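You operate a simulated robot arm through the tools that you are given. There is no shell and no other tool. Be economical: measure what you need, move in short steps, check, and stop when the job is done.

You are at the controls of a simulated robot arm. One attempt, no reset.

JOB
Couple machine one's air hose and blow the dust off its table.
Fine: plug home before the valve opens; reset; hold the yellow button three seconds with the guards shut.
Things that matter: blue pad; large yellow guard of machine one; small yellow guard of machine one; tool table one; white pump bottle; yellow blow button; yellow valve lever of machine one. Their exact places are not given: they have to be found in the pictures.

It is judged by the outcome, as a careful person would: the job done as asked, and still so three seconds after it is handed in. It fails if anything else is knocked over, pushed out of place, dropped, spilled or broken.

ROBOT AND FRAMES
A 7-joint arm with a two-finger parallel gripper on a trunk, on a base that drives. Base frame: it is fixed to the floor where the robot stands at the start and does not move with it; the origin is under the middle of the robot, x ahead of it, y to its left, z up. Lengths are in mm, angles in degrees, forces in N, time in s.
With the tool pointing down near the work surface it reaches from about 460 to 920 mm from the robot's upright axis, wherever it stands. Its first joint turns from -115.0 to 115.0 degrees. Places, roughly: large yellow guard of machine one [700, -1300, 1100]; small yellow guard of machine one [700, -900, 1000]; tool table one [800, -1100, 1000]; yellow blow button [1400, 1300, 1100]; yellow valve lever of machine one [400, 400, 1000]. Payload 3.91 kg.
The tool frame sits at the grasp point between the pads (the TCP): z along the fingers, y along the line on which they close. The tips reach 30 mm beyond it. The gripper opens to 110 mm. The fingers are 20 mm wide and 10 mm thick; the gripper's body (48 by 112 mm) begins 55 mm behind the TCP.
Orientation is that of the tool frame in the base frame, as [roll, pitch, yaw] about the fixed x, y, z axes, in that order (R = Rz(yaw) Ry(pitch) Rx(roll)). With the fingers straight down and closing along the base's y, the tool's x points along the base's -x, its y along +y and its z along -z.

CONTROLS
- The arm moves only by the tool nudge_tool. Its argument "rows" is a list of rows, each an object (a shift or turn left out is 0, a gripper value left out holds the last) with "linear": the shift along the tool's x, y, z in mm, a list of three; "rotation": the turn, a rotation vector about the tool's x, y, z in degrees, a list of three; "gripper": the opening in per cent of the stroke, from 0 (shut) to 100 (fully open). In form: [{"linear": [dx, dy, dz], "rotation": [rx, ry, rz], "gripper": gripper}, ...]. A call has 1 to 20 rows; each row shifts and turns the commanded pose from where the row before left it, along the tool's axes as they then stand. A row lasts 0.2 s, in which the tool goes at most 50 mm and 8.6 degrees; a call with a longer step from one row to the next is refused whole, and so is a gripper value outside its range. A pose out of reach is approached as far as the arm can. The call stops where the force on the tool passes 40 N (or 10 N more than at its start, if that is more) or the arm is blocked; 0.2 s more then pass. Each finger travels about 153 mm/s and halts on what it meets, pressing with about 23 N; the grip force reading is that of the motor and also rises with nothing between the fingers. The clock runs only during rows and for 0.2 s after the last one: add rows that do not move to give the fingers time. The reply holds the time, the measured pose of the TCP, the force on the tool along the base axes, the opening and the grip force, in the units named above and with some noise, with the torque about the TCP (base axes, N m) and any sound that the robot's microphone picked up.
- Cameras (640 x 400 px; columns grow to the right, rows downward): "scene" is now at [208, 185.8, 1450.5]; the picture's right is [-0.34, -0.94, 0.00], its down [-0.70, 0.26, -0.66] and it looks along [0.62, -0.23, -0.75] (base axes); focal length 232 px, centre (320, 200). "wrist" rides on the gripper at [72, 17, -103] in the tool frame; the picture's right is [-0.23, 0.97, 0.00], its down [-0.76, -0.18, -0.62] and it looks along [-0.61, -0.14, 0.78] (tool axes); focal length 222 px, centre (320, 200).
- grab_frame(camera): a new picture of that camera. It takes no simulated time.
- lift_body(by): slides the trunk up (or, below 0, down) by that many mm; the arm and the scene camera ride with it, the base frame stays. It gives what a move gives, with no picture.
- base_move(legs): drives the robot by 1 to 6 legs, each [ahead, left, turn to the left] in mm, mm and degrees, along the robot's own axes; the way and the turn of a leg run together, so that a leg with both is an arc; at most 1500 mm and 180 degrees a leg. The arm and the cameras ride along, it lands a little off, and it stops where it bumps. It gives what a move gives.
- head_to(pan, tilt): turns the head with the scene camera to pan (to the left, within 80 degrees either way) and tilt (down, from -29 to 69), counted from straight ahead of the robot. It gives what a move gives.
- pixel_to_xyz(camera, pixels): for up to 12 pixels [column, row] of the newest picture of that camera ("zoom" is the newest enlarged one), the place [x, y, z] in the base frame of the surface seen there, good to about 3 mm, but the place of the scene camera against the robot may be out by one fixed shift of up to 18 mm in any direction. It takes no simulated time.
- close_up(camera, box): a new picture of the part [left, top, right, bottom] of that camera's present view, enlarged. It takes no simulated time.
- hand_in(): hands the job in; it is judged then, once.

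Keep the steps short. Do not move on a guess: measure, check each grasp and each placing, and mend mistakes. In all there are 80 turns and 48 pictures (those below and enlarged ones count). Leave the gripper open and the arm clear of the work at the hand-in unless told otherwise, and finish with a single line.

The tools are called after "Request:" by a JSON object that holds its "name" and its "arguments". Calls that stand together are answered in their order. nudge_tool: Moves the arm, as the interface text tells. Its arguments: {"type":"object","properties":{"rows":{"type":"array","items":{"type":"object","properties":{"linear":{"type":"array","items":{"type":"number"}},"rotation":{"type":"array","items":{"type":"number"}},"gripper":{"type":"number"}}}}},"required":["rows"]} The other tools are called the same way: lift_body (by) slides the trunk up or down; base_move (legs) drives the base; head_to (pan, tilt) turns the head that bears the scene camera; grab_frame (camera) takes a picture; pixel_to_xyz (camera, pixels) gives the place of the surface under pixels of a picture; close_up (camera, box) takes an enlarged picture of a part of a camera's view; hand_in () hands the job in.

At the start:

```text
t: 0.0
ee_pos: [421.0, 236.3, 1247.7]
orientation: [179.9, 0.0, -180.0]
contact_force: [0.4, 1.2, -0.3]
ft_torque: [0.02, 0.01, 0.01]
width: 110.1
grasp_force: 0.0
trunk travel left (down, up): [-800.0, 190.0]
robot x, y, heading: [1.4, -1.5, 0.1]
head pan, tilt: [-20.1, 48.5]
```

scene: 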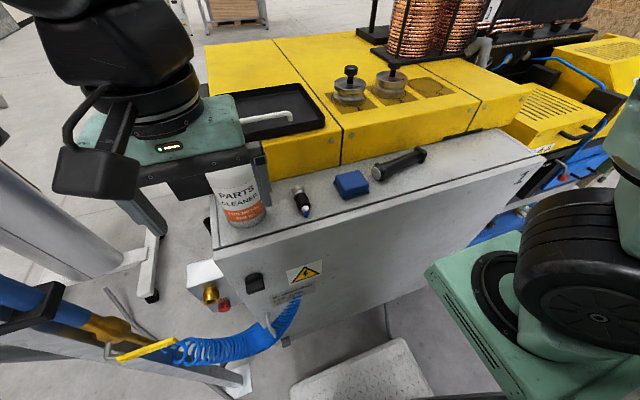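
wrist: 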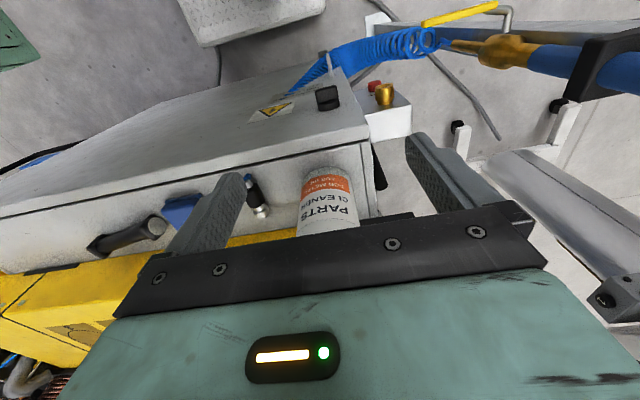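

I see a cabinet with a pump bottle, a black and silver connector at about (302,203), a blue pad at (350,184), a blue coiled hose and a yellow lever at the lower left. I'll enlarge the valve area and the cabinet top first.

Request:
{"name": "close_up", "arguments": {"camera": "scene", "box": [0, 240, 320, 400]}}

Request:
{"name": "close_up", "arguments": {"camera": "scene", "box": [200, 120, 440, 270]}}

Request:
{"name": "pixel_to_xyz", "arguments": {"camera": "scene", "pixels": [[145, 350], [110, 350], [100, 328], [175, 350], [210, 293], [222, 303], [268, 325], [300, 203], [350, 184], [255, 283], [237, 210], [400, 165]]}}

```text
2.00 times, centred on (160, 320) of scene
```

zoom: 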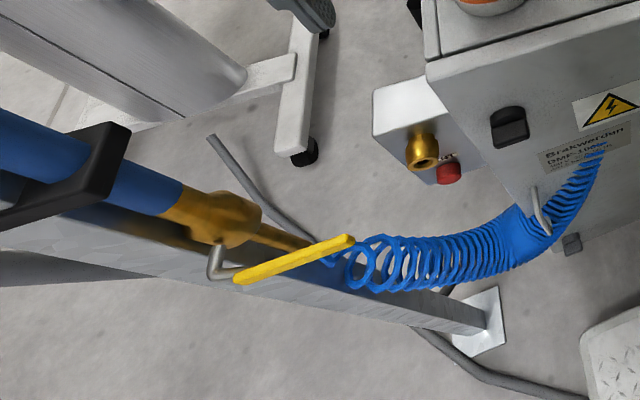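

```text
2.67 times, centred on (320, 195) of scene
```

zoom: 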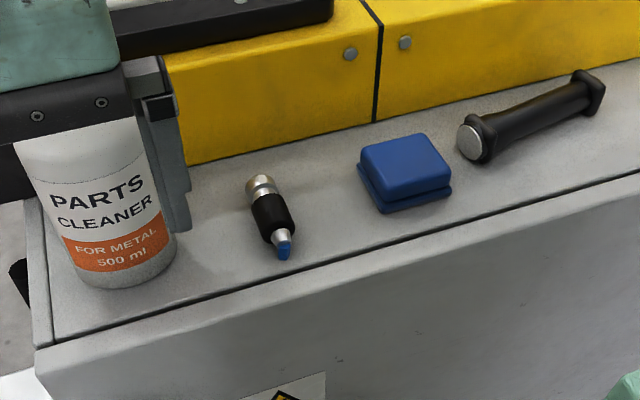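

```text
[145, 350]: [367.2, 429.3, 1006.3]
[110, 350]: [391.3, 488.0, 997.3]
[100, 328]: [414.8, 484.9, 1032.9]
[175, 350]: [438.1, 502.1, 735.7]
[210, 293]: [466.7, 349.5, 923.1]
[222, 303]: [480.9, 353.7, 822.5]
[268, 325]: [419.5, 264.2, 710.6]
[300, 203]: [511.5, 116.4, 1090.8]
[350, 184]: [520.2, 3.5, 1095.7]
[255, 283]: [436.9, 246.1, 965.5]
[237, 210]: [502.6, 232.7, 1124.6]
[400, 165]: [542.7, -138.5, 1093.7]
```

The brass socket is at about (467,350,923), with a red button beside it. Next I'll look around at the guards to the right and the blow button to the left.

Request:
{"name": "head_to", "arguments": {"pan": -65, "tilt": 30}}

Request:
{"name": "grab_frame", "arguments": {"camera": "scene"}}

Request:
{"name": "head_to", "arguments": {"pan": 45, "tilt": 35}}

Request:
{"name": "grab_frame", "arguments": {"camera": "scene"}}

```text
t: 1.1
ee_pos: [419.0, 236.3, 1247.7]
orientation: [-179.9, -0.1, -180.0]
contact_force: [0.4, 0.2, -0.4]
ft_torque: [-0.01, 0.0, 0.02]
width: 110.0
grasp_force: 0.0
trunk travel left (down, up): [-800.0, 190.0]
robot x, y, heading: [2.4, -2.0, -0.1]
head pan, tilt: [-65.0, 30.0]
```

```text
43 pictures are left
```

scene: 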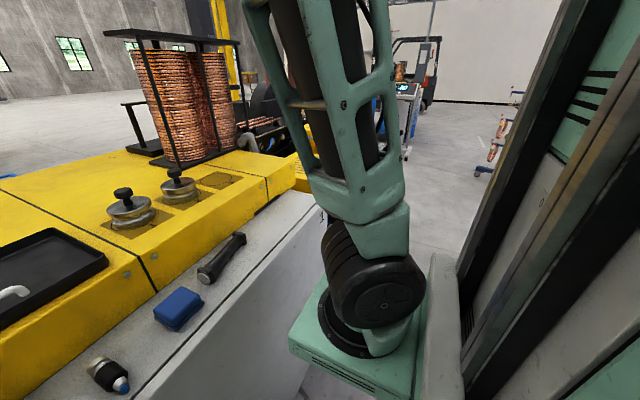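

```text
t: 3.0
ee_pos: [419.4, 236.4, 1248.8]
orientation: [180.0, 0.0, -180.0]
contact_force: [-0.3, -1.3, -0.5]
ft_torque: [0.0, -0.03, 0.03]
width: 109.9
grasp_force: 0.1
trunk travel left (down, up): [-800.0, 190.0]
robot x, y, heading: [-2.9, 0.5, 0.1]
head pan, tilt: [45.0, 35.0]
```

```text
42 pictures are left
```

scene: 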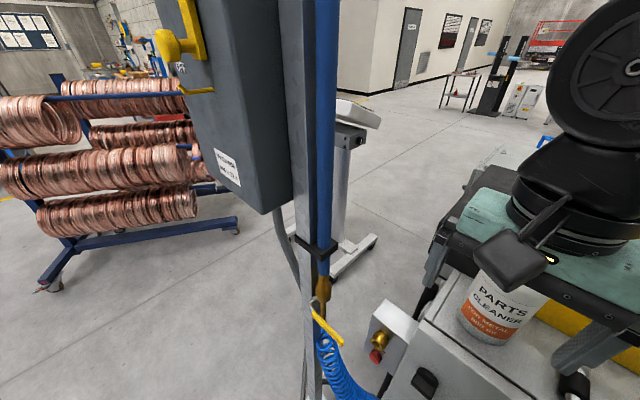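

Request:
{"name": "head_to", "arguments": {"pan": 45, "tilt": 15}}

Request:
{"name": "close_up", "arguments": {"camera": "scene", "box": [220, 120, 460, 270]}}

Request:
{"name": "pixel_to_xyz", "arguments": {"camera": "zoom", "pixels": [[320, 200], [350, 150], [400, 170], [300, 250], [360, 200]]}}

Request:
{"name": "head_to", "arguments": {"pan": -40, "tilt": 20}}

Request:
{"name": "grab_frame", "arguments": {"camera": "scene"}}

```text
t: 3.8
ee_pos: [419.9, 236.3, 1248.7]
orientation: [-179.9, 0.0, 180.0]
contact_force: [0.0, -1.1, -0.6]
ft_torque: [-0.01, 0.01, 0.0]
width: 109.8
grasp_force: 0.1
trunk travel left (down, up): [-800.0, 190.0]
robot x, y, heading: [2.5, 3.7, 0.2]
head pan, tilt: [45.0, 15.0]
```

```text
2.67 times, centred on (340, 195) of scene
```

zoom: 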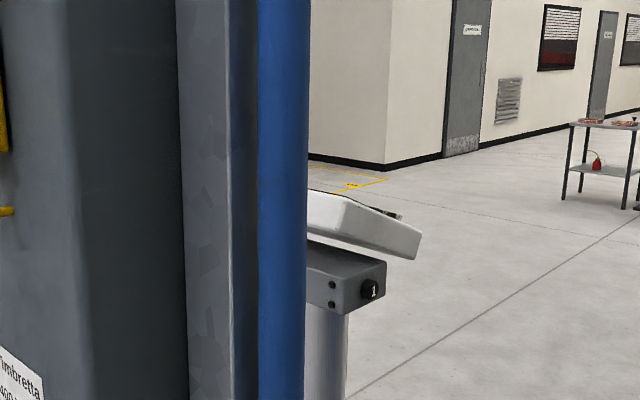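

```text
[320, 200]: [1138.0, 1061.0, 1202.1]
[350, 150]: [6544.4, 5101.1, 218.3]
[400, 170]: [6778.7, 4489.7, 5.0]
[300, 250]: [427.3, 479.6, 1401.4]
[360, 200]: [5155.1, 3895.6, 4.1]
```

```text
t: 5.4
ee_pos: [418.7, 235.6, 1249.0]
orientation: [-180.0, 0.1, 179.9]
contact_force: [0.6, -0.3, -0.3]
ft_torque: [-0.01, -0.01, 0.01]
width: 110.1
grasp_force: 0.0
trunk travel left (down, up): [-800.0, 190.0]
robot x, y, heading: [-1.1, 2.1, 0.0]
head pan, tilt: [-40.0, 20.0]
```

```text
40 pictures are left
```

scene: 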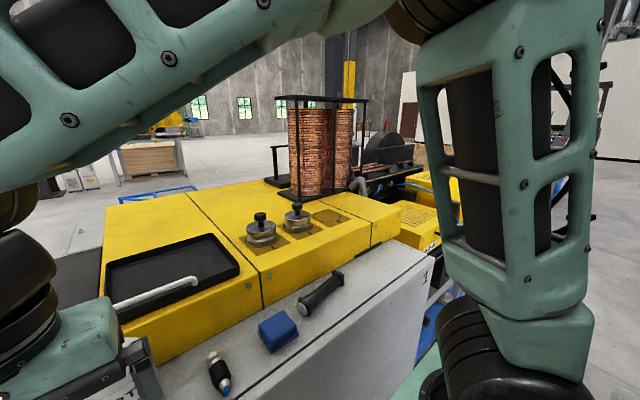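

Request:
{"name": "close_up", "arguments": {"camera": "wrist", "box": [220, 0, 540, 200]}}

Request:
{"name": "head_to", "arguments": {"pan": 15, "tilt": 60}}

Request:
{"name": "grab_frame", "arguments": {"camera": "scene"}}

```text
2.00 times, centred on (380, 100) of wrist
```

zoom: 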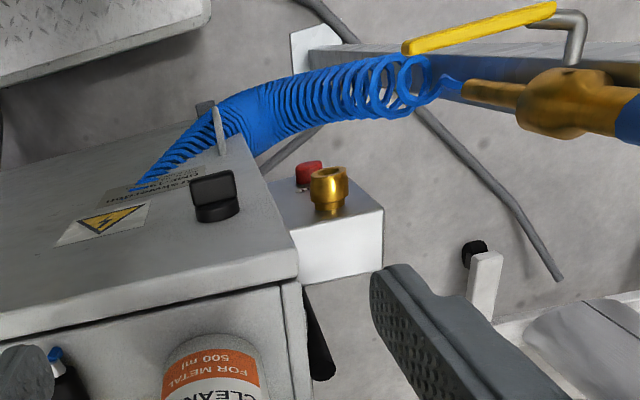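

```text
t: 6.7
ee_pos: [420.0, 235.7, 1248.6]
orientation: [180.0, 0.0, 179.9]
contact_force: [0.5, 0.2, -0.1]
ft_torque: [0.0, -0.01, -0.01]
width: 110.1
grasp_force: 0.1
trunk travel left (down, up): [-800.0, 190.0]
robot x, y, heading: [0.2, 2.5, -0.0]
head pan, tilt: [15.0, 60.0]
```

```text
38 pictures are left
```

scene: 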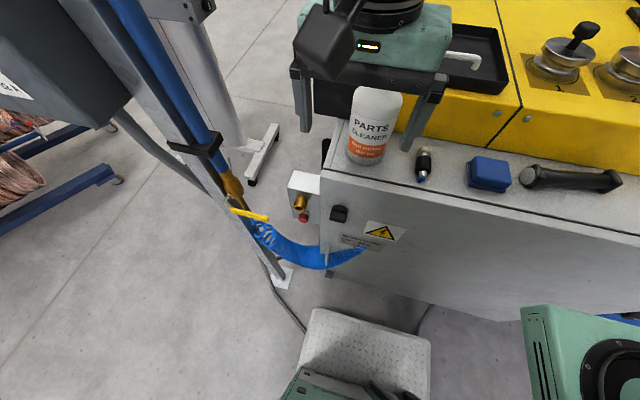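

Next I'll enlarge the socket, lever and plug and measure them.

Request:
{"name": "close_up", "arguments": {"camera": "scene", "box": [200, 140, 360, 240]}}

Request:
{"name": "pixel_to_xyz", "arguments": {"camera": "zoom", "pixels": [[398, 243], [405, 270], [415, 308], [375, 190], [460, 230], [130, 275], [200, 290], [265, 307], [150, 255], [240, 370], [360, 430], [120, 200]]}}

Request:
{"name": "close_up", "arguments": {"camera": "scene", "box": [340, 120, 500, 220]}}

Request:
{"name": "pixel_to_xyz", "arguments": {"camera": "zoom", "pixels": [[343, 120], [340, 145], [337, 185], [335, 215], [330, 240], [390, 220], [290, 200], [600, 200], [300, 270], [170, 150]]}}

```text
4.00 times, centred on (280, 190) of scene
```

zoom: 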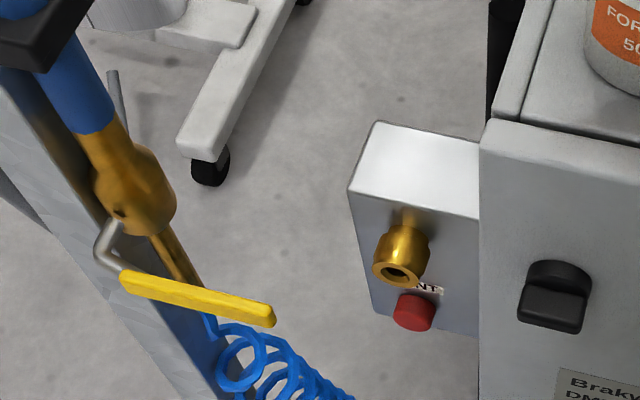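

```text
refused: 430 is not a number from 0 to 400
```

```text
4.00 times, centred on (420, 170) of scene
```

zoom: 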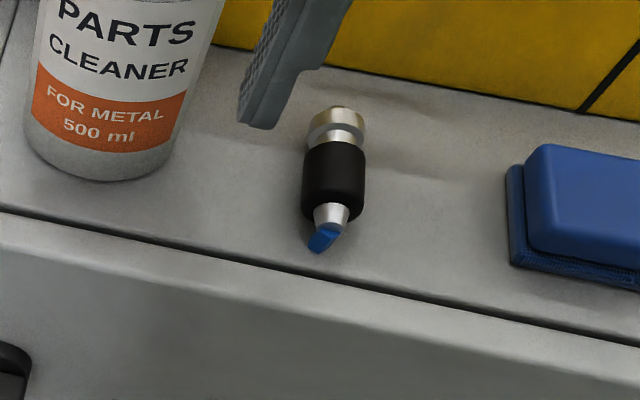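

```text
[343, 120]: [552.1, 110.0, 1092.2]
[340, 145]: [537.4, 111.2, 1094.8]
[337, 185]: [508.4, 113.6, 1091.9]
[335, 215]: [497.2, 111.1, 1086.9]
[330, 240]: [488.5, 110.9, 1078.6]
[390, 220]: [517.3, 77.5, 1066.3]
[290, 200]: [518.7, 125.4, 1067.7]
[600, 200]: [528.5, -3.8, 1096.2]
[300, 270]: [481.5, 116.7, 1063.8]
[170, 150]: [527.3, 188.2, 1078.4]
```

Request:
{"name": "close_up", "arguments": {"camera": "scene", "box": [240, 170, 336, 230]}}

Request:
{"name": "pixel_to_xyz", "arguments": {"camera": "zoom", "pixels": [[400, 180], [395, 215], [388, 230], [425, 300], [480, 160], [365, 150], [350, 300], [520, 120], [50, 265], [100, 280], [50, 200], [100, 335]]}}

```text
6.67 times, centred on (288, 200) of scene
```

zoom: 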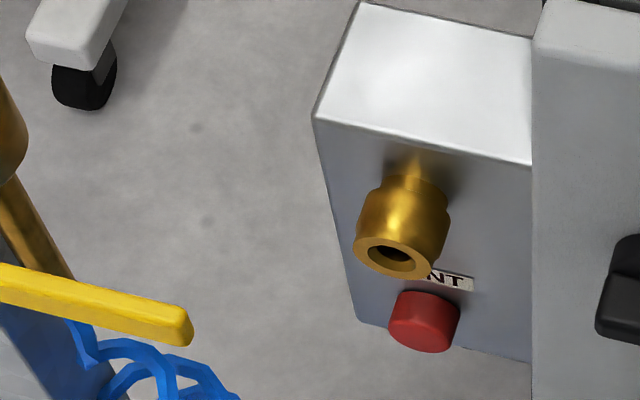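

```text
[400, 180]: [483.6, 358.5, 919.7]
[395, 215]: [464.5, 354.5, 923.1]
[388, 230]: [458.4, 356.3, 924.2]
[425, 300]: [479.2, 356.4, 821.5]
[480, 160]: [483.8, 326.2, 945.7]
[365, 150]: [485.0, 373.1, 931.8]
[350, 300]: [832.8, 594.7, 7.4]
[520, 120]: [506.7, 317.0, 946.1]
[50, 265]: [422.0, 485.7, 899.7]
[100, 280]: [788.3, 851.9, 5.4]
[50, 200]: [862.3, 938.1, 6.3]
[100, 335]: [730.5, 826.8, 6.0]
```

Request:
{"name": "pixel_to_xyz", "arguments": {"camera": "scene", "pixels": [[266, 218], [260, 215], [250, 213], [240, 211], [233, 209], [228, 203], [231, 185], [238, 200], [325, 172], [340, 212], [299, 208], [325, 240]]}}

Request:
{"name": "nudge_tool", "arguments": {"rows": [{"linear": [0, 0, 0], "rotation": [0, -7.5, 0], "gripper": 60}, {"rotation": [0, -7.5, 0]}, {"rotation": [0, -7.5, 0]}, {"rotation": [0, -7.5, 0]}, {"linear": [0, -40, 0]}, {"linear": [0, -40, 0]}, {"linear": [0, -40, 0]}]}}

Request:
{"name": "grab_frame", "arguments": {"camera": "wrist"}}

```text
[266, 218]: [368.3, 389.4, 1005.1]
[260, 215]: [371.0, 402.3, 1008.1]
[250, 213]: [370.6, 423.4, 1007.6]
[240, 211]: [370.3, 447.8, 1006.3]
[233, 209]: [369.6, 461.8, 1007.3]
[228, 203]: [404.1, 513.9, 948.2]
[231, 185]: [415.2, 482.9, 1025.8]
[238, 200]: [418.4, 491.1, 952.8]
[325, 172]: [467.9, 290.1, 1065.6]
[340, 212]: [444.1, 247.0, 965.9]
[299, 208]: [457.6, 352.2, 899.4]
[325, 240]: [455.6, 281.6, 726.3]
```

```text
t: 8.3
ee_pos: [421.1, 115.0, 1246.9]
orientation: [179.9, 30.1, -180.0]
contact_force: [-0.2, -0.2, -0.3]
ft_torque: [-0.05, 0.02, -0.03]
width: 66.2
grasp_force: 0.1
trunk travel left (down, up): [-800.0, 190.0]
robot x, y, heading: [-0.6, -3.1, 0.2]
head pan, tilt: [15.0, 60.0]
```

```text
34 pictures are left
```

wrist: 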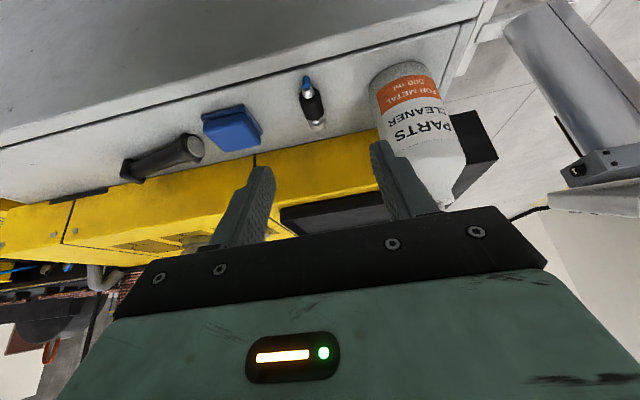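

Request:
{"name": "pixel_to_xyz", "arguments": {"camera": "wrist", "pixels": [[307, 82], [308, 92], [311, 104], [315, 117], [317, 126], [330, 100], [292, 105], [230, 120], [460, 40], [390, 65]]}}

Request:
{"name": "close_up", "arguments": {"camera": "wrist", "box": [264, 60, 360, 140]}}

```text
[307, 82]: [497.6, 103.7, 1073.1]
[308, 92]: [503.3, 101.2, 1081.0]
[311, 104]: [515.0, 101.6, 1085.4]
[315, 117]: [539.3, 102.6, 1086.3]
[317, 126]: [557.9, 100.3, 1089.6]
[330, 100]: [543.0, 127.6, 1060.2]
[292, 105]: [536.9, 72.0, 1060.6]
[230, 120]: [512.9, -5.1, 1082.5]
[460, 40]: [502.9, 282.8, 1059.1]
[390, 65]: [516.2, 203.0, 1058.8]
```

```text
5.00 times, centred on (312, 100) of wrist
```

zoom: 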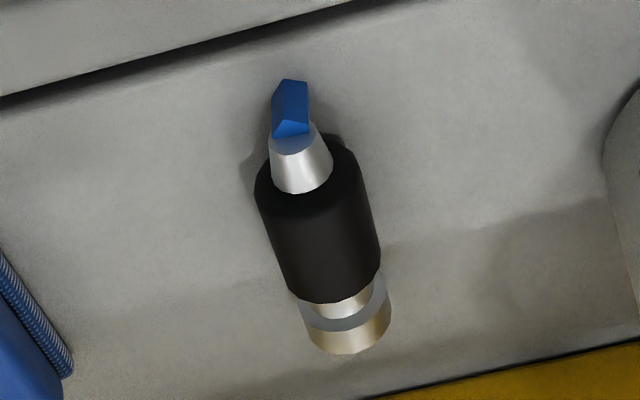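

The plug lies along x, with its centre near (520,102,1073). I'll approach along the tilted tool axis and stop about 25 mm short to check.

Request:
{"name": "nudge_tool", "arguments": {"rows": [{"linear": [0, -13, 40]}, {"linear": [0, 0, 40]}, {"linear": [0.6, 0, 40]}, {"linear": [0, 0, 25]}, {}]}}

Request:
{"name": "grab_frame", "arguments": {"camera": "wrist"}}

Request:
{"name": "pixel_to_xyz", "arguments": {"camera": "wrist", "pixels": [[290, 60], [295, 90], [300, 110], [305, 130], [310, 150], [320, 165]]}}

```text
t: 9.5
ee_pos: [493.5, 99.6, 1121.8]
orientation: [-180.0, 30.0, -179.9]
contact_force: [-0.3, 0.1, -0.7]
ft_torque: [-0.02, 0.03, 0.03]
width: 65.9
grasp_force: 0.1
trunk travel left (down, up): [-800.0, 190.0]
robot x, y, heading: [1.6, 1.1, 0.0]
head pan, tilt: [15.0, 60.0]
```

```text
32 pictures are left
```

wrist: 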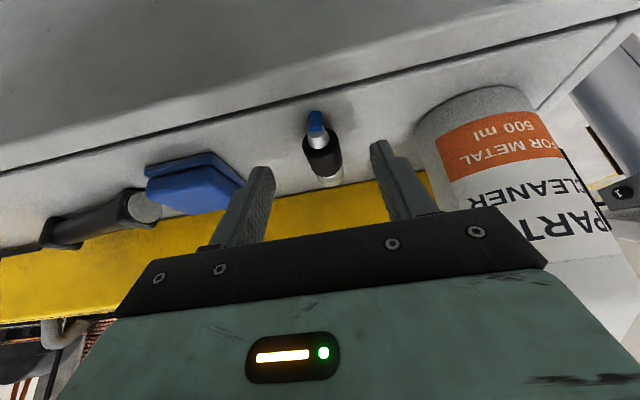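

```text
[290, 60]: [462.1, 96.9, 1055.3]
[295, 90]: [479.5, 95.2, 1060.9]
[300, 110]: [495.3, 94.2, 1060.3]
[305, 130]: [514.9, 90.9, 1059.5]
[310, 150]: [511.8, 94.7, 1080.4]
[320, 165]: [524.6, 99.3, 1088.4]
```

Request:
{"name": "pixel_to_xyz", "arguments": {"camera": "wrist", "pixels": [[422, 125], [430, 160], [450, 195], [322, 150], [312, 128], [316, 118], [325, 178], [330, 160]]}}

```text
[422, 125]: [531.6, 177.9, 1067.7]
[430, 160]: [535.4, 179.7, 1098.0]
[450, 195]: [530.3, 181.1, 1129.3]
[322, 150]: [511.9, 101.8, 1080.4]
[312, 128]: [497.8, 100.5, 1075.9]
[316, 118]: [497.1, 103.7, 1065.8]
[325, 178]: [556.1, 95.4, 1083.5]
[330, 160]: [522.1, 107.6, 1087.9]
```

The alignment is good: plug y ≈ 101, TCP y ≈ 100, and the bottle edge at y = 178 is clear. I'll descend 31 mm and close.

Request:
{"name": "nudge_tool", "arguments": {"rows": [{"linear": [0, 1, 16]}, {"linear": [0, 0, 14]}, {}, {"gripper": 0}, {}, {}, {}]}}

Request:
{"name": "close_up", "arguments": {"camera": "wrist", "box": [200, 60, 460, 222]}}

```text
t: 11.1
ee_pos: [506.5, 102.8, 1095.7]
orientation: [-180.0, 30.1, -180.0]
contact_force: [0.1, -0.1, -0.2]
ft_torque: [0.02, 0.04, -0.02]
width: 26.7
grasp_force: 22.5
trunk travel left (down, up): [-800.0, 190.0]
robot x, y, heading: [-0.7, 3.3, 0.0]
head pan, tilt: [15.0, 60.0]
```

```text
2.46 times, centred on (330, 141) of wrist
```

zoom: 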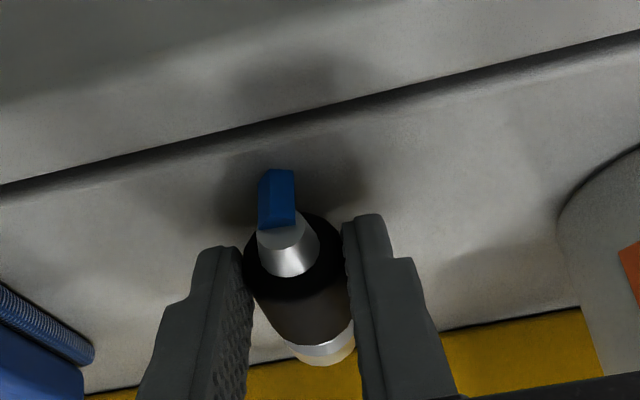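

The plug is gripped (26.7 mm wide). I'll lift it clear and look behind for the base before backing away from the cabinet.

Request:
{"name": "nudge_tool", "arguments": {"rows": [{"linear": [-10, 0, -17.3]}, {"linear": [-15, 0, -26]}, {"linear": [-15, 0, -26]}, {}]}}

Request:
{"name": "base_move", "arguments": {"legs": [[-200, 0, 0]]}}

Request:
{"name": "grab_frame", "arguments": {"camera": "scene"}}

```text
t: 12.1
ee_pos: [504.9, 103.7, 1177.0]
orientation: [-180.0, 30.0, -180.0]
contact_force: [0.3, 0.8, -1.4]
ft_torque: [0.02, 0.01, -0.03]
width: 27.1
grasp_force: 22.9
trunk travel left (down, up): [-800.0, 190.0]
robot x, y, heading: [1.4, 1.0, -0.1]
head pan, tilt: [15.0, 60.0]
```

```text
t: 13.6
ee_pos: [309.8, 103.7, 1178.1]
orientation: [-180.0, 30.0, 179.9]
contact_force: [0.6, 0.3, -0.4]
ft_torque: [-0.01, 0.01, 0.02]
width: 27.1
grasp_force: 22.8
trunk travel left (down, up): [-800.0, 190.0]
robot x, y, heading: [-194.7, -2.0, 0.0]
head pan, tilt: [15.0, 60.0]
```

```text
30 pictures are left
```

scene: 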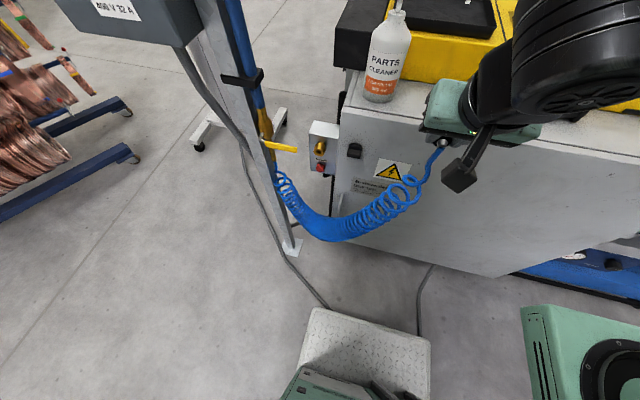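

The hose follows the plug. I'll check how far the grey box and the lever extend in space, then roll the hand 40° about the plug's axis to stay clear of the lever.

Request:
{"name": "pixel_to_xyz", "arguments": {"camera": "scene", "pixels": [[190, 42], [125, 20], [70, 14], [180, 20], [295, 150], [280, 148], [268, 145], [262, 130], [318, 147], [240, 78]]}}

Request:
{"name": "nudge_tool", "arguments": {"rows": [{"rotation": [-6.93, 0, 4]}, {"rotation": [-6.93, 0, 4]}, {"rotation": [-6.93, 0, 4]}, {"rotation": [-6.93, 0, 4]}, {"rotation": [-6.93, 0, 4]}, {}]}}

Request:
{"name": "grab_frame", "arguments": {"camera": "wrist"}}

```text
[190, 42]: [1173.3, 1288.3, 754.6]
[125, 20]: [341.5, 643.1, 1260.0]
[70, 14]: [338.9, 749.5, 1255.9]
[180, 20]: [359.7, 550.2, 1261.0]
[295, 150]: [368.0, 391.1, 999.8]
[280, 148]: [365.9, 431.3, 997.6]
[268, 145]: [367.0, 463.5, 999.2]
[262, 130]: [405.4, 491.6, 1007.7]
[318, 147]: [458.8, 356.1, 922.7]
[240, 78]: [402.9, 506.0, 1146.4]
```

```text
t: 15.0
ee_pos: [328.1, 111.5, 1185.2]
orientation: [148.0, 22.7, 164.9]
contact_force: [0.1, 0.0, -1.0]
ft_torque: [0.01, 0.01, 0.04]
width: 26.8
grasp_force: 22.6
out of reach, approached as far as the arm can: row 3, 4, 5
trunk travel left (down, up): [-800.0, 190.0]
robot x, y, heading: [-194.0, -2.2, 0.2]
head pan, tilt: [15.0, 60.0]
```

```text
29 pictures are left
```

wrist: 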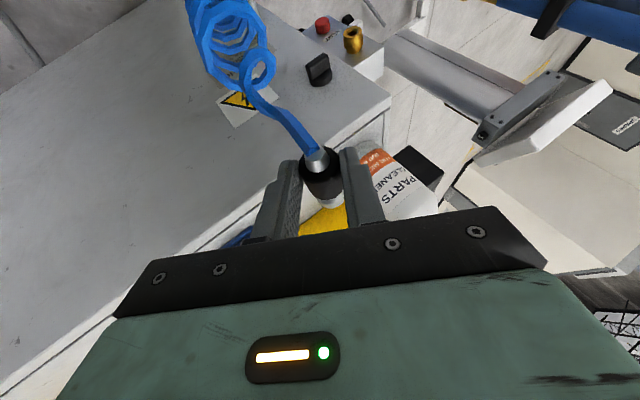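

The roll is at the arm's limit because the wrist is too close to the trunk. I'll drive the base back and a bit left to get arm room.

Request:
{"name": "base_move", "arguments": {"legs": [[-170, 0, 0], [0, 170, 0]]}}

Request:
{"name": "nudge_tool", "arguments": {"rows": [{}]}}

```text
t: 17.6
ee_pos: [159.0, 283.3, 1185.1]
orientation: [148.0, 22.7, 165.1]
contact_force: [-1.1, 0.0, -1.5]
ft_torque: [0.01, 0.06, -0.01]
width: 26.8
grasp_force: 23.4
trunk travel left (down, up): [-800.0, 190.0]
robot x, y, heading: [-367.7, 173.9, 0.1]
head pan, tilt: [15.0, 60.0]
```

```text
t: 18.0
ee_pos: [159.1, 282.7, 1184.4]
orientation: [147.9, 22.8, 165.2]
contact_force: [-0.1, 0.2, -0.3]
ft_torque: [-0.01, 0.04, 0.03]
width: 26.5
grasp_force: 23.1
trunk travel left (down, up): [-800.0, 190.0]
robot x, y, heading: [-361.9, 170.4, 0.4]
head pan, tilt: [15.0, 60.0]
```

The hand is rolled about 29°, which is enough to clear the lever. I'll level the plug with a 3° correction and bring it forward over the socket at the present height.

Request:
{"name": "nudge_tool", "arguments": {"rows": [{"rotation": [-0.49, -3.01, -0.84]}, {"linear": [-31.8, 8.9, 24.1]}, {"linear": [-31.8, 8.9, 24.1]}, {"linear": [-31.8, 8.9, 24.1]}, {"linear": [-31.8, 8.9, 24.1]}, {"linear": [-31.8, 8.9, 24.1]}, {}]}}

Request:
{"name": "grab_frame", "arguments": {"camera": "wrist"}}

```text
t: 19.6
ee_pos: [360.0, 336.7, 1186.0]
orientation: [147.1, 25.7, 164.2]
contact_force: [-0.7, 0.4, 0.0]
ft_torque: [0.02, 0.06, 0.01]
width: 27.0
grasp_force: 22.9
out of reach, approached as far as the arm can: row 1
trunk travel left (down, up): [-800.0, 190.0]
robot x, y, heading: [-363.8, 173.3, 0.2]
head pan, tilt: [15.0, 60.0]
```

```text
28 pictures are left
```

wrist: 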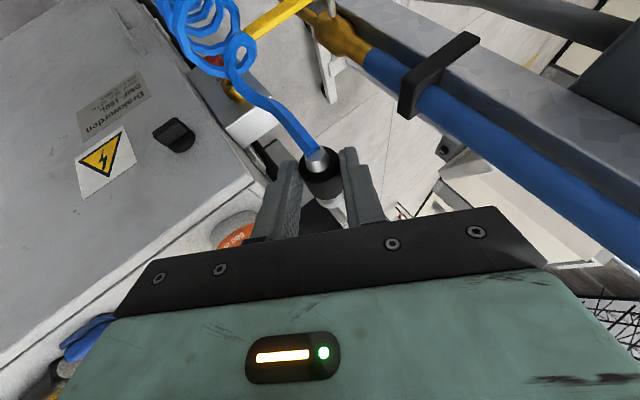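

The plug is level along +x. I'll lower the trunk for a straight descent, part way first, then look.

Request:
{"name": "lift_body", "arguments": {"by": -190}}

Request:
{"name": "grab_frame", "arguments": {"camera": "wrist"}}

Request:
{"name": "grab_frame", "arguments": {"camera": "scene"}}

```text
t: 21.6
ee_pos: [359.2, 336.7, 996.5]
orientation: [147.1, 25.7, 164.1]
contact_force: [-0.1, 0.7, 0.2]
ft_torque: [-0.02, 0.02, -0.03]
width: 26.9
grasp_force: 23.0
trunk travel left (down, up): [-610.0, 380.0]
robot x, y, heading: [-366.4, 171.2, 0.2]
head pan, tilt: [15.0, 60.0]
```

```text
27 pictures are left
```

wrist: 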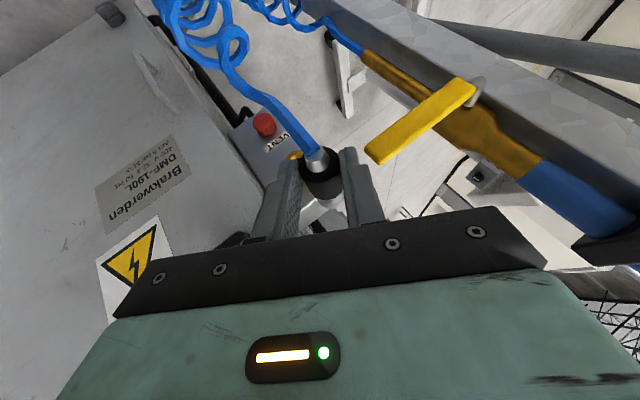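

```text
26 pictures are left
```

scene: 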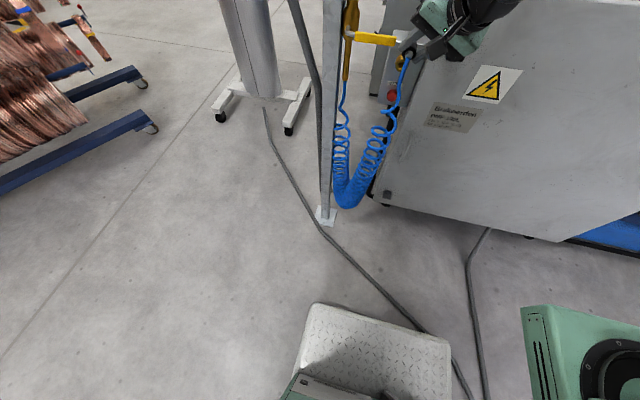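

Request:
{"name": "pixel_to_xyz", "arguments": {"camera": "wrist", "pixels": [[373, 152], [420, 125], [465, 92], [263, 123], [295, 156], [270, 150], [250, 150], [318, 160], [322, 180], [330, 205], [460, 160], [365, 75]]}}

Request:
{"name": "head_to", "arguments": {"pan": 15, "tilt": 35}}

Request:
{"name": "close_up", "arguments": {"camera": "scene", "box": [300, 80, 460, 180]}}

```text
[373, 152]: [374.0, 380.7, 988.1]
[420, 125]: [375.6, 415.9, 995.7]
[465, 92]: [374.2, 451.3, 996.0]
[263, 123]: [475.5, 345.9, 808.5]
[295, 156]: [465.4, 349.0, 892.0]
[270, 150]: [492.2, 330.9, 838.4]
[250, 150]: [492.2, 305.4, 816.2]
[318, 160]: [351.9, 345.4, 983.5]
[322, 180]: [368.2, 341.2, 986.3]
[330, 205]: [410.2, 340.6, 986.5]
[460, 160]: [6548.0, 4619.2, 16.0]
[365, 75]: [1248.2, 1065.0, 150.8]
```

```text
t: 22.5
ee_pos: [359.0, 336.4, 996.6]
orientation: [147.1, 25.8, 164.2]
contact_force: [0.3, 0.3, -0.8]
ft_torque: [-0.01, 0.03, 0.01]
width: 26.7
grasp_force: 23.0
trunk travel left (down, up): [-610.0, 380.0]
robot x, y, heading: [-365.6, 172.5, 0.3]
head pan, tilt: [15.0, 35.0]
```

```text
4.00 times, centred on (380, 130) of scene
```

zoom: 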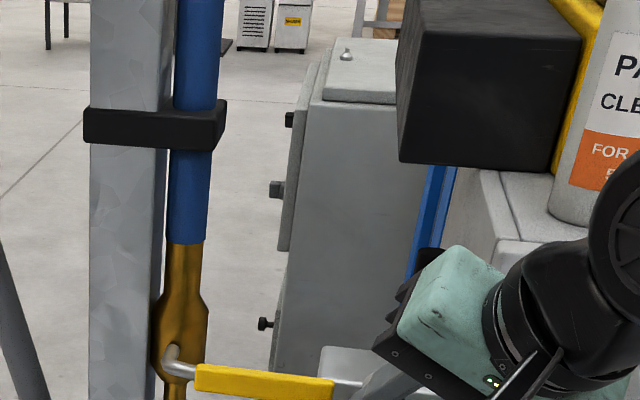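

I'll back off 60 mm so the socket shows beside the fingers in the wrist view.

Request:
{"name": "nudge_tool", "arguments": {"rows": [{"linear": [23, -11, -20.2]}, {"linear": [23, -11, -20.2]}, {}]}}

Request:
{"name": "close_up", "arguments": {"camera": "wrist", "box": [200, 60, 440, 210]}}

```text
t: 23.3
ee_pos: [298.4, 311.8, 996.5]
orientation: [147.1, 25.6, 164.2]
contact_force: [-0.4, -0.7, -0.8]
ft_torque: [-0.03, 0.03, 0.01]
width: 26.7
grasp_force: 22.9
trunk travel left (down, up): [-610.0, 380.0]
robot x, y, heading: [-366.2, 172.3, 0.3]
head pan, tilt: [15.0, 35.0]
```

```text
2.67 times, centred on (320, 135) of wrist
```

zoom: 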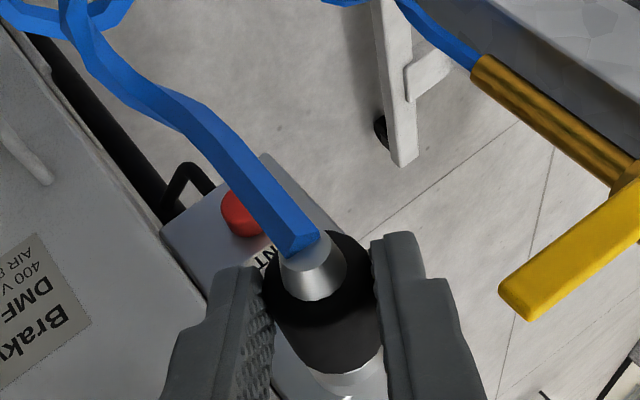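

The plug hides the socket. I'll shift left 55 mm, which stays in front of the lever plane at x = 374, to see it on the other side.

Request:
{"name": "nudge_tool", "arguments": {"rows": [{"linear": [6.8, 24, 11.6]}, {"linear": [6.8, 24, 11.6]}, {}]}}

Request:
{"name": "close_up", "arguments": {"camera": "wrist", "box": [180, 60, 420, 210]}}

```text
t: 24.1
ee_pos: [298.4, 365.6, 996.5]
orientation: [147.0, 25.7, 164.1]
contact_force: [0.7, -0.4, -0.3]
ft_torque: [-0.05, 0.03, -0.01]
width: 27.1
grasp_force: 23.1
trunk travel left (down, up): [-610.0, 380.0]
robot x, y, heading: [-367.4, 173.5, 0.2]
head pan, tilt: [15.0, 35.0]
```

```text
2.67 times, centred on (300, 135) of wrist
```

zoom: 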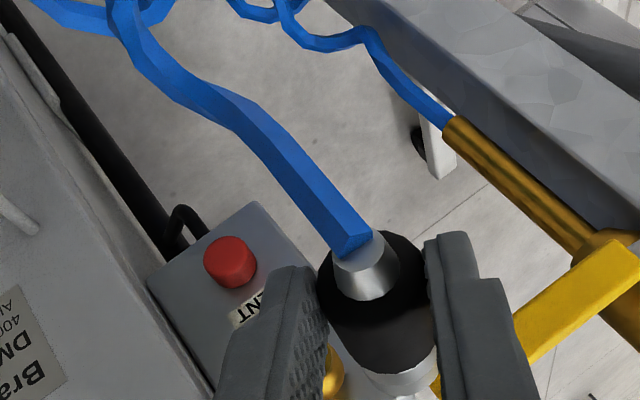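

Request:
{"name": "lift_body", "arguments": {"by": 90}}

Request:
{"name": "close_up", "arguments": {"camera": "wrist", "box": [180, 60, 420, 210]}}

```text
t: 25.4
ee_pos: [298.6, 365.4, 1087.1]
orientation: [147.2, 25.7, 164.1]
contact_force: [-0.3, 0.3, -0.9]
ft_torque: [-0.03, 0.01, -0.01]
width: 26.6
grasp_force: 22.0
trunk travel left (down, up): [-700.0, 290.0]
robot x, y, heading: [-367.0, 166.3, 0.1]
head pan, tilt: [15.0, 35.0]
```

```text
2.67 times, centred on (300, 135) of wrist
```

zoom: 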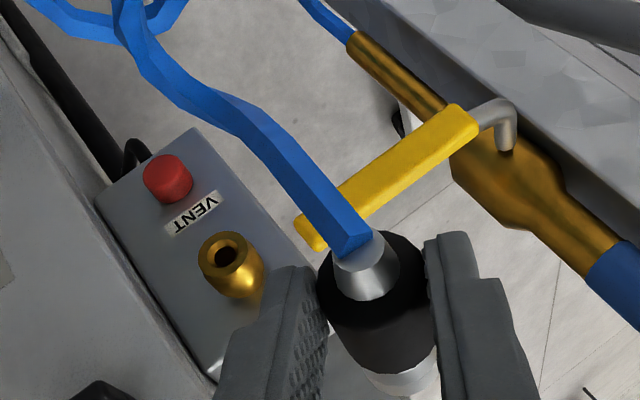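

The socket mouth is clearly visible at zoom (222,255). I'll measure its rim, the lever and the plug.

Request:
{"name": "pixel_to_xyz", "arguments": {"camera": "zoom", "pixels": [[204, 258], [238, 246], [215, 242], [228, 270], [222, 256], [241, 290], [165, 175], [150, 250], [370, 240], [395, 315], [375, 285], [415, 375]]}}

Request:
{"name": "pixel_to_xyz", "arguments": {"camera": "zoom", "pixels": [[201, 262], [243, 242], [211, 238], [232, 273], [300, 230], [450, 125], [490, 115], [500, 140], [490, 180], [400, 85]]}}

```text
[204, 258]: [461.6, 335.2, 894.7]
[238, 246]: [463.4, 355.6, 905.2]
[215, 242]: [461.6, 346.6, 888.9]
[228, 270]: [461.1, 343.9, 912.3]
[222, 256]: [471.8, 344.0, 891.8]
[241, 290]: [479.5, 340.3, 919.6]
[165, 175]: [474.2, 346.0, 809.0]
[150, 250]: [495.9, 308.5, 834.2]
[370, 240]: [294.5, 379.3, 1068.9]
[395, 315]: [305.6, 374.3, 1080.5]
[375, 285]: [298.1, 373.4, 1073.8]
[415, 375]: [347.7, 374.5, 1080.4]
```

```text
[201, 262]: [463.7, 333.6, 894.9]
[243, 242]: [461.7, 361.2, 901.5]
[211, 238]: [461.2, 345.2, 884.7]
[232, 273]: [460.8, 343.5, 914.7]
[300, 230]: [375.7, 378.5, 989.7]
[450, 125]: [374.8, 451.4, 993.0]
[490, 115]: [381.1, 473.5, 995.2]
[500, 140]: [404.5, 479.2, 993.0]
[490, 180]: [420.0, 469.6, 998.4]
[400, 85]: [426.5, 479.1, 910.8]
```

The mouth centre is (461.5, 345.8, 899.8). For the plug to be coaxial the TCP should be at y ≈ 335.0, z ≈ 919.1. I'll shift right and lower the trunk in front of the socket.

Request:
{"name": "nudge_tool", "arguments": {"rows": [{"linear": [-7.5, -26.6, -12.9]}, {}]}}

Request:
{"name": "lift_body", "arguments": {"by": -168}}

Request:
{"name": "nudge_tool", "arguments": {"rows": [{"linear": [-26, 0, 14.9]}, {"linear": [-26, 0, 14.9]}, {}, {}]}}

```text
t: 26.0
ee_pos: [295.7, 335.3, 1086.1]
orientation: [147.2, 25.8, 164.2]
contact_force: [-0.8, 1.1, -1.1]
ft_torque: [-0.01, 0.01, -0.01]
width: 27.0
grasp_force: 23.1
trunk travel left (down, up): [-700.0, 290.0]
robot x, y, heading: [-365.2, 171.9, 0.3]
head pan, tilt: [15.0, 35.0]
```

```text
t: 27.9
ee_pos: [295.8, 335.4, 917.3]
orientation: [147.1, 25.6, 164.1]
contact_force: [0.5, -0.5, -1.4]
ft_torque: [-0.01, 0.03, 0.01]
width: 26.9
grasp_force: 23.5
trunk travel left (down, up): [-532.0, 458.0]
robot x, y, heading: [-365.5, 172.5, 0.1]
head pan, tilt: [15.0, 35.0]
```

```text
t: 28.9
ee_pos: [356.1, 334.6, 916.7]
orientation: [147.1, 25.6, 164.1]
contact_force: [-0.3, -0.2, -0.7]
ft_torque: [-0.02, 0.05, 0.01]
width: 27.1
grasp_force: 23.0
trunk travel left (down, up): [-532.0, 458.0]
robot x, y, heading: [-362.9, 170.0, 0.1]
head pan, tilt: [15.0, 35.0]
```

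Request:
{"name": "nudge_tool", "arguments": {"rows": [{"linear": [-19, 1.4, 9.5]}, {"linear": [-18, 0, 10.4]}, {}, {}]}}

Request:
{"name": "close_up", "arguments": {"camera": "wrist", "box": [220, 100, 420, 225]}}

Request:
{"name": "head_to", "arguments": {"pan": 10, "tilt": 38}}

Request:
{"name": "close_up", "arguments": {"camera": "scene", "box": [270, 140, 430, 240]}}

```text
t: 29.9
ee_pos: [398.9, 336.2, 918.2]
orientation: [147.0, 25.7, 164.1]
contact_force: [-1.0, 0.7, -0.2]
ft_torque: [-0.04, 0.06, -0.02]
width: 26.8
grasp_force: 23.0
trunk travel left (down, up): [-532.0, 458.0]
robot x, y, heading: [-360.4, 173.6, 0.0]
head pan, tilt: [15.0, 35.0]
```

```text
3.20 times, centred on (320, 162) of wrist
```

zoom: 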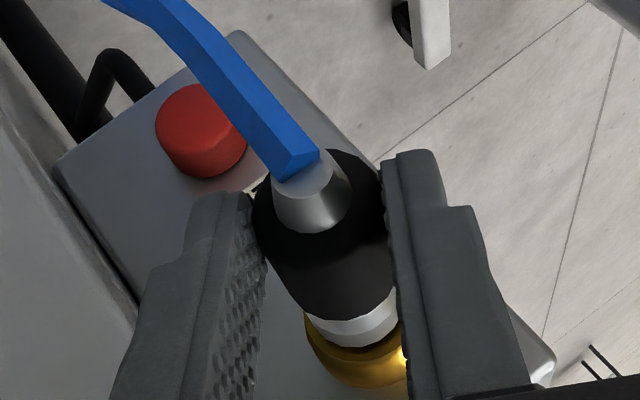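

```text
t: 30.6
ee_pos: [399.0, 335.8, 919.2]
orientation: [147.1, 25.7, 164.1]
contact_force: [-1.0, -0.9, -0.7]
ft_torque: [-0.03, 0.02, 0.0]
width: 26.8
grasp_force: 23.2
trunk travel left (down, up): [-532.0, 458.0]
robot x, y, heading: [-365.2, 171.3, 0.1]
head pan, tilt: [10.0, 38.0]
```

```text
4.00 times, centred on (350, 190) of scene
```

zoom: 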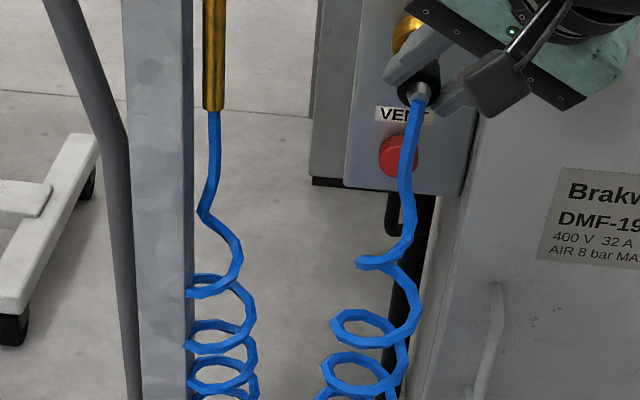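

The plug nose lines up with the brass collar in the wrist view. I'll advance in small steps and watch the force.

Request:
{"name": "nudge_tool", "arguments": {"rows": [{"linear": [-4.33, 0, 2.49]}, {"linear": [-4.33, 0, 2.49]}, {"linear": [-4.33, 0, 2.49]}, {"linear": [-4.33, 0, 2.49]}, {}]}}

```text
t: 31.8
ee_pos: [416.7, 336.4, 918.4]
orientation: [147.3, 25.3, 164.6]
contact_force: [-31.6, 4.3, -4.8]
ft_torque: [0.04, 0.45, 0.88]
width: 26.8
grasp_force: 23.4
trunk travel left (down, up): [-532.0, 458.0]
robot x, y, heading: [-363.1, 170.9, -0.0]
head pan, tilt: [10.0, 38.0]
heard: snap
```

I heard a snap with 31 N axial force, so it seems to have latched. I'll check the view.

Request:
{"name": "close_up", "arguments": {"camera": "wrist", "box": [220, 100, 420, 225]}}

Request:
{"name": "nudge_tool", "arguments": {"rows": [{}, {}]}}

```text
3.20 times, centred on (320, 162) of wrist
```

zoom: 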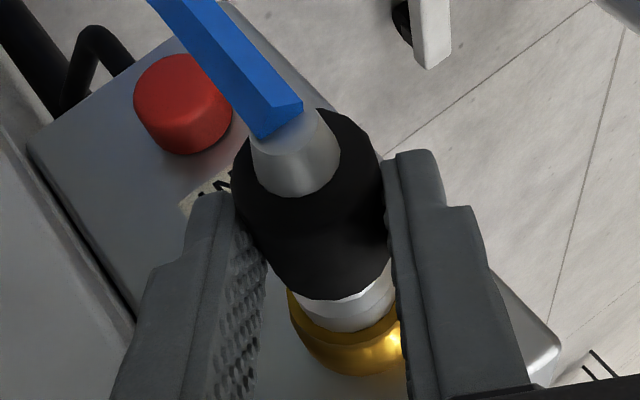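

```text
t: 32.4
ee_pos: [416.2, 337.1, 919.5]
orientation: [147.3, 25.6, 164.5]
contact_force: [-29.8, 10.0, -8.9]
ft_torque: [0.03, 0.41, 0.94]
width: 26.7
grasp_force: 23.2
trunk travel left (down, up): [-532.0, 458.0]
robot x, y, heading: [-366.6, 175.1, 0.1]
head pan, tilt: [10.0, 38.0]
```

Request:
{"name": "pixel_to_xyz", "arguments": {"camera": "zoom", "pixels": [[310, 230], [315, 280], [320, 292], [335, 300], [345, 315], [350, 325], [350, 340], [350, 355], [345, 370], [300, 315], [295, 150], [380, 300]]}}

```text
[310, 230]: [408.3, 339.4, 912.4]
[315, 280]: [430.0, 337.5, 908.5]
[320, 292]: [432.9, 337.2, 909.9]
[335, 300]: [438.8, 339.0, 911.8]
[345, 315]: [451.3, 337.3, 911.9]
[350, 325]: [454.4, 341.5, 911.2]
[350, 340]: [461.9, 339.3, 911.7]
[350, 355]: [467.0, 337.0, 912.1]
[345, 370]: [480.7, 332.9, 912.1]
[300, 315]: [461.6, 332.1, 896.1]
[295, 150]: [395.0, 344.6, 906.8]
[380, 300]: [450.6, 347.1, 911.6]
```

The silver nose face sits at about x = 458–461 against the brass rim (461). I'll pull back gently to test whether it's latched.

Request:
{"name": "nudge_tool", "arguments": {"rows": [{"linear": [2.2, 0, -1.25]}, {"linear": [2.2, 0, -1.25]}, {}]}}

Request:
{"name": "nudge_tool", "arguments": {"rows": [{"linear": [1.75, 0, -1]}, {"linear": [1.75, 0, -1]}, {}]}}

```text
t: 33.1
ee_pos: [416.0, 333.7, 921.4]
orientation: [146.9, 26.0, 163.8]
contact_force: [2.1, 7.2, -2.2]
ft_torque: [0.15, -0.01, 0.34]
width: 26.6
grasp_force: 23.4
trunk travel left (down, up): [-532.0, 458.0]
robot x, y, heading: [-366.6, 176.9, 0.3]
head pan, tilt: [10.0, 38.0]
heard: snap
```

```text
t: 34.0
ee_pos: [409.2, 335.3, 918.8]
orientation: [147.1, 25.6, 164.1]
contact_force: [0.1, 0.4, -2.0]
ft_torque: [0.0, -0.02, -0.01]
width: 26.6
grasp_force: 23.1
trunk travel left (down, up): [-532.0, 458.0]
robot x, y, heading: [-367.8, 171.5, -0.0]
head pan, tilt: [10.0, 38.0]
```

Request:
{"name": "close_up", "arguments": {"camera": "wrist", "box": [220, 100, 420, 225]}}

Request:
{"name": "pixel_to_xyz", "arguments": {"camera": "zoom", "pixels": [[310, 230], [315, 270], [325, 290], [335, 300], [345, 315], [350, 325], [350, 340], [350, 355], [345, 370], [300, 315], [295, 150], [380, 300]]}}

```text
3.20 times, centred on (320, 162) of wrist
```

zoom: 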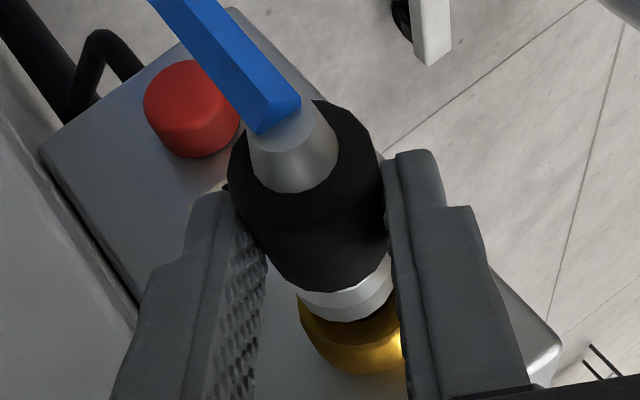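

```text
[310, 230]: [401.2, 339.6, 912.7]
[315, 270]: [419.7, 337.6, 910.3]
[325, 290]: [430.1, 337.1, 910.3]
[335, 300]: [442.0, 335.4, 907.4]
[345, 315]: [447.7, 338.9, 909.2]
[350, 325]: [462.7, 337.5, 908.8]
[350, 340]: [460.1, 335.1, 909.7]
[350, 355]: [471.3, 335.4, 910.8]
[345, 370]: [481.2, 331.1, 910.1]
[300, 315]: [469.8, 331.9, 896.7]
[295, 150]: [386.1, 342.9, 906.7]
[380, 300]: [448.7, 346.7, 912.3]
```

The second snap means the plug came out again with my pull, so the first snap was the latch engaging. I'll push it back in and this time release without pulling.

Request:
{"name": "nudge_tool", "arguments": {"rows": [{"linear": [-4.1, 0.9, 2.9]}, {"linear": [-2.6, 0, 1.5]}, {"linear": [-2.6, 0, 1.5]}, {}]}}

```text
t: 35.0
ee_pos: [419.3, 338.2, 918.5]
orientation: [147.2, 25.7, 164.1]
contact_force: [-7.1, -4.7, 0.0]
ft_torque: [-0.17, -0.1, 0.47]
width: 26.5
grasp_force: 23.1
trunk travel left (down, up): [-532.0, 458.0]
robot x, y, heading: [-366.1, 167.3, -0.0]
head pan, tilt: [10.0, 38.0]
heard: snap
```

It snapped at only 7 N. I'll add a small extra push to confirm it is seated against the stop.

Request:
{"name": "nudge_tool", "arguments": {"rows": [{"linear": [-1.7, 0, 1]}, {}]}}

Request:
{"name": "close_up", "arguments": {"camera": "wrist", "box": [220, 100, 420, 225]}}

```text
t: 35.5
ee_pos: [419.0, 337.2, 918.4]
orientation: [147.3, 25.5, 164.3]
contact_force: [-29.4, -11.5, 3.3]
ft_torque: [-0.28, 0.48, 0.48]
width: 26.8
grasp_force: 22.6
trunk travel left (down, up): [-532.0, 458.0]
robot x, y, heading: [-369.4, 170.1, 0.2]
head pan, tilt: [10.0, 38.0]
```

```text
3.20 times, centred on (320, 162) of wrist
```

zoom: 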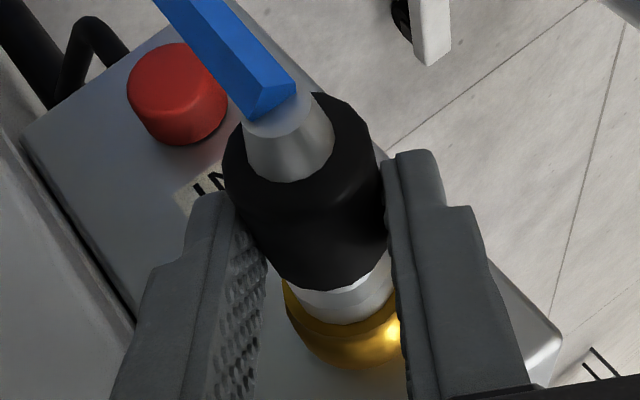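

It's seated against a stiff stop. I'll take off the extra push and open the fingers.

Request:
{"name": "nudge_tool", "arguments": {"rows": [{"linear": [1.7, 0, -1]}, {"gripper": 35}, {"gripper": 50}, {}, {}]}}

Request:
{"name": "grab_frame", "arguments": {"camera": "wrist"}}

```text
t: 36.8
ee_pos: [419.0, 336.9, 918.9]
orientation: [147.1, 25.7, 164.2]
contact_force: [-0.3, 0.2, 0.1]
ft_torque: [-0.02, -0.01, -0.06]
width: 54.9
grasp_force: 0.2
trunk travel left (down, up): [-532.0, 458.0]
robot x, y, heading: [-365.7, 170.8, 0.2]
head pan, tilt: [10.0, 38.0]
```

```text
16 pictures are left
```

wrist: 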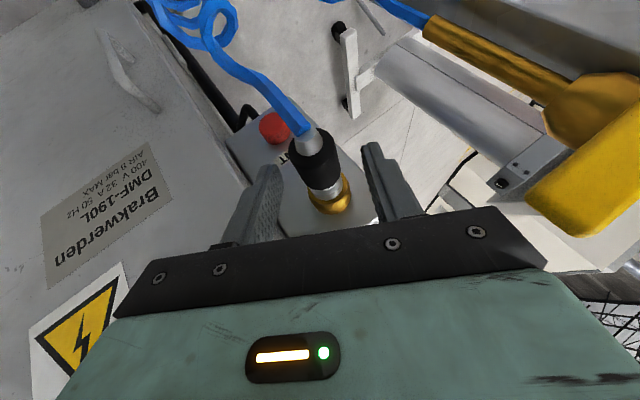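

The plug stays latched with the fingers open. I'll retreat along the tool axis, rise, close the fingers and go to just above the lever tip (lever at x 375, y 378–473, z ≈ 995).

Request:
{"name": "nudge_tool", "arguments": {"rows": [{"linear": [0, 0, -30]}, {"linear": [0, 0, -30]}, {"linear": [0, 0, -30]}, {"linear": [-9.8, 17.9, -31.1], "gripper": 0}, {"linear": [-9.8, 17.9, -31.1]}, {"linear": [11.4, 40.5, 19.7]}, {"linear": [11.4, 40.5, 19.7]}, {}]}}

Request:
{"name": "grab_frame", "arguments": {"camera": "wrist"}}

```text
t: 38.5
ee_pos: [358.2, 391.0, 1061.1]
orientation: [147.1, 25.7, 164.1]
contact_force: [0.6, 0.0, -0.1]
ft_torque: [0.03, -0.02, 0.0]
width: 0.1
grasp_force: 23.2
trunk travel left (down, up): [-532.0, 458.0]
robot x, y, heading: [-362.8, 171.3, 0.3]
head pan, tilt: [10.0, 38.0]
```

```text
15 pictures are left
```

wrist: 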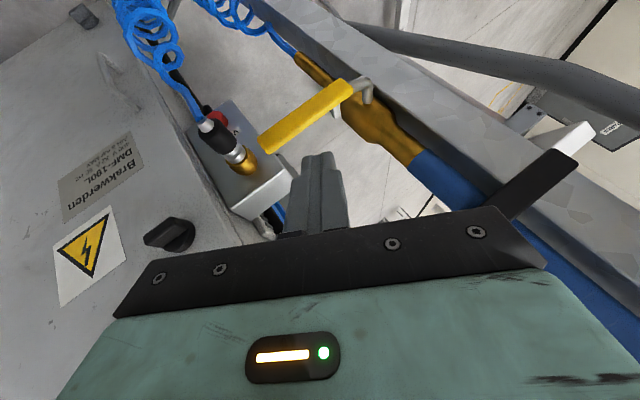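

Request:
{"name": "pixel_to_xyz", "arguments": {"camera": "wrist", "pixels": [[268, 138], [275, 148], [300, 115], [310, 125], [345, 85], [350, 95], [368, 92], [366, 103], [318, 158], [305, 162], [380, 120], [300, 60]]}}

```text
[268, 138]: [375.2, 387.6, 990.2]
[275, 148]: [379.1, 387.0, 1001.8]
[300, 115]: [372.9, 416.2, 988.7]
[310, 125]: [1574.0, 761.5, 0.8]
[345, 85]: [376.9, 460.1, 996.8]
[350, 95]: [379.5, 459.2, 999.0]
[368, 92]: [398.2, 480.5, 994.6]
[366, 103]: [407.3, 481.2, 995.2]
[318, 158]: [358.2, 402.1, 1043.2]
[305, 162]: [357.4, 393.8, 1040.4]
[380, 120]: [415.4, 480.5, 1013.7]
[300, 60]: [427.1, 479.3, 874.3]
```

The lever pivots near (y 480, z 995). I'll press down near its end with the closed fingertips and read the force first.

Request:
{"name": "nudge_tool", "arguments": {"rows": [{"linear": [5.2, -10.8, 19.1]}, {"linear": [2.2, -2.4, 3.8]}, {"linear": [4.1, -5.5, 7.2]}, {"linear": [4.1, -5.5, 7.2]}, {}]}}

```text
t: 39.5
ee_pos: [365.4, 391.5, 1028.1]
orientation: [146.0, 26.6, 163.6]
contact_force: [-18.3, -10.4, 19.5]
ft_torque: [-0.17, 0.32, 0.03]
width: 0.3
grasp_force: 23.5
trunk travel left (down, up): [-532.0, 458.0]
robot x, y, heading: [-364.3, 172.1, 0.2]
head pan, tilt: [10.0, 38.0]
stopped in row 4: the force on the tool passed its limit at 47 N (the readings are from after the stop); the commanded pose is now the measured one
```

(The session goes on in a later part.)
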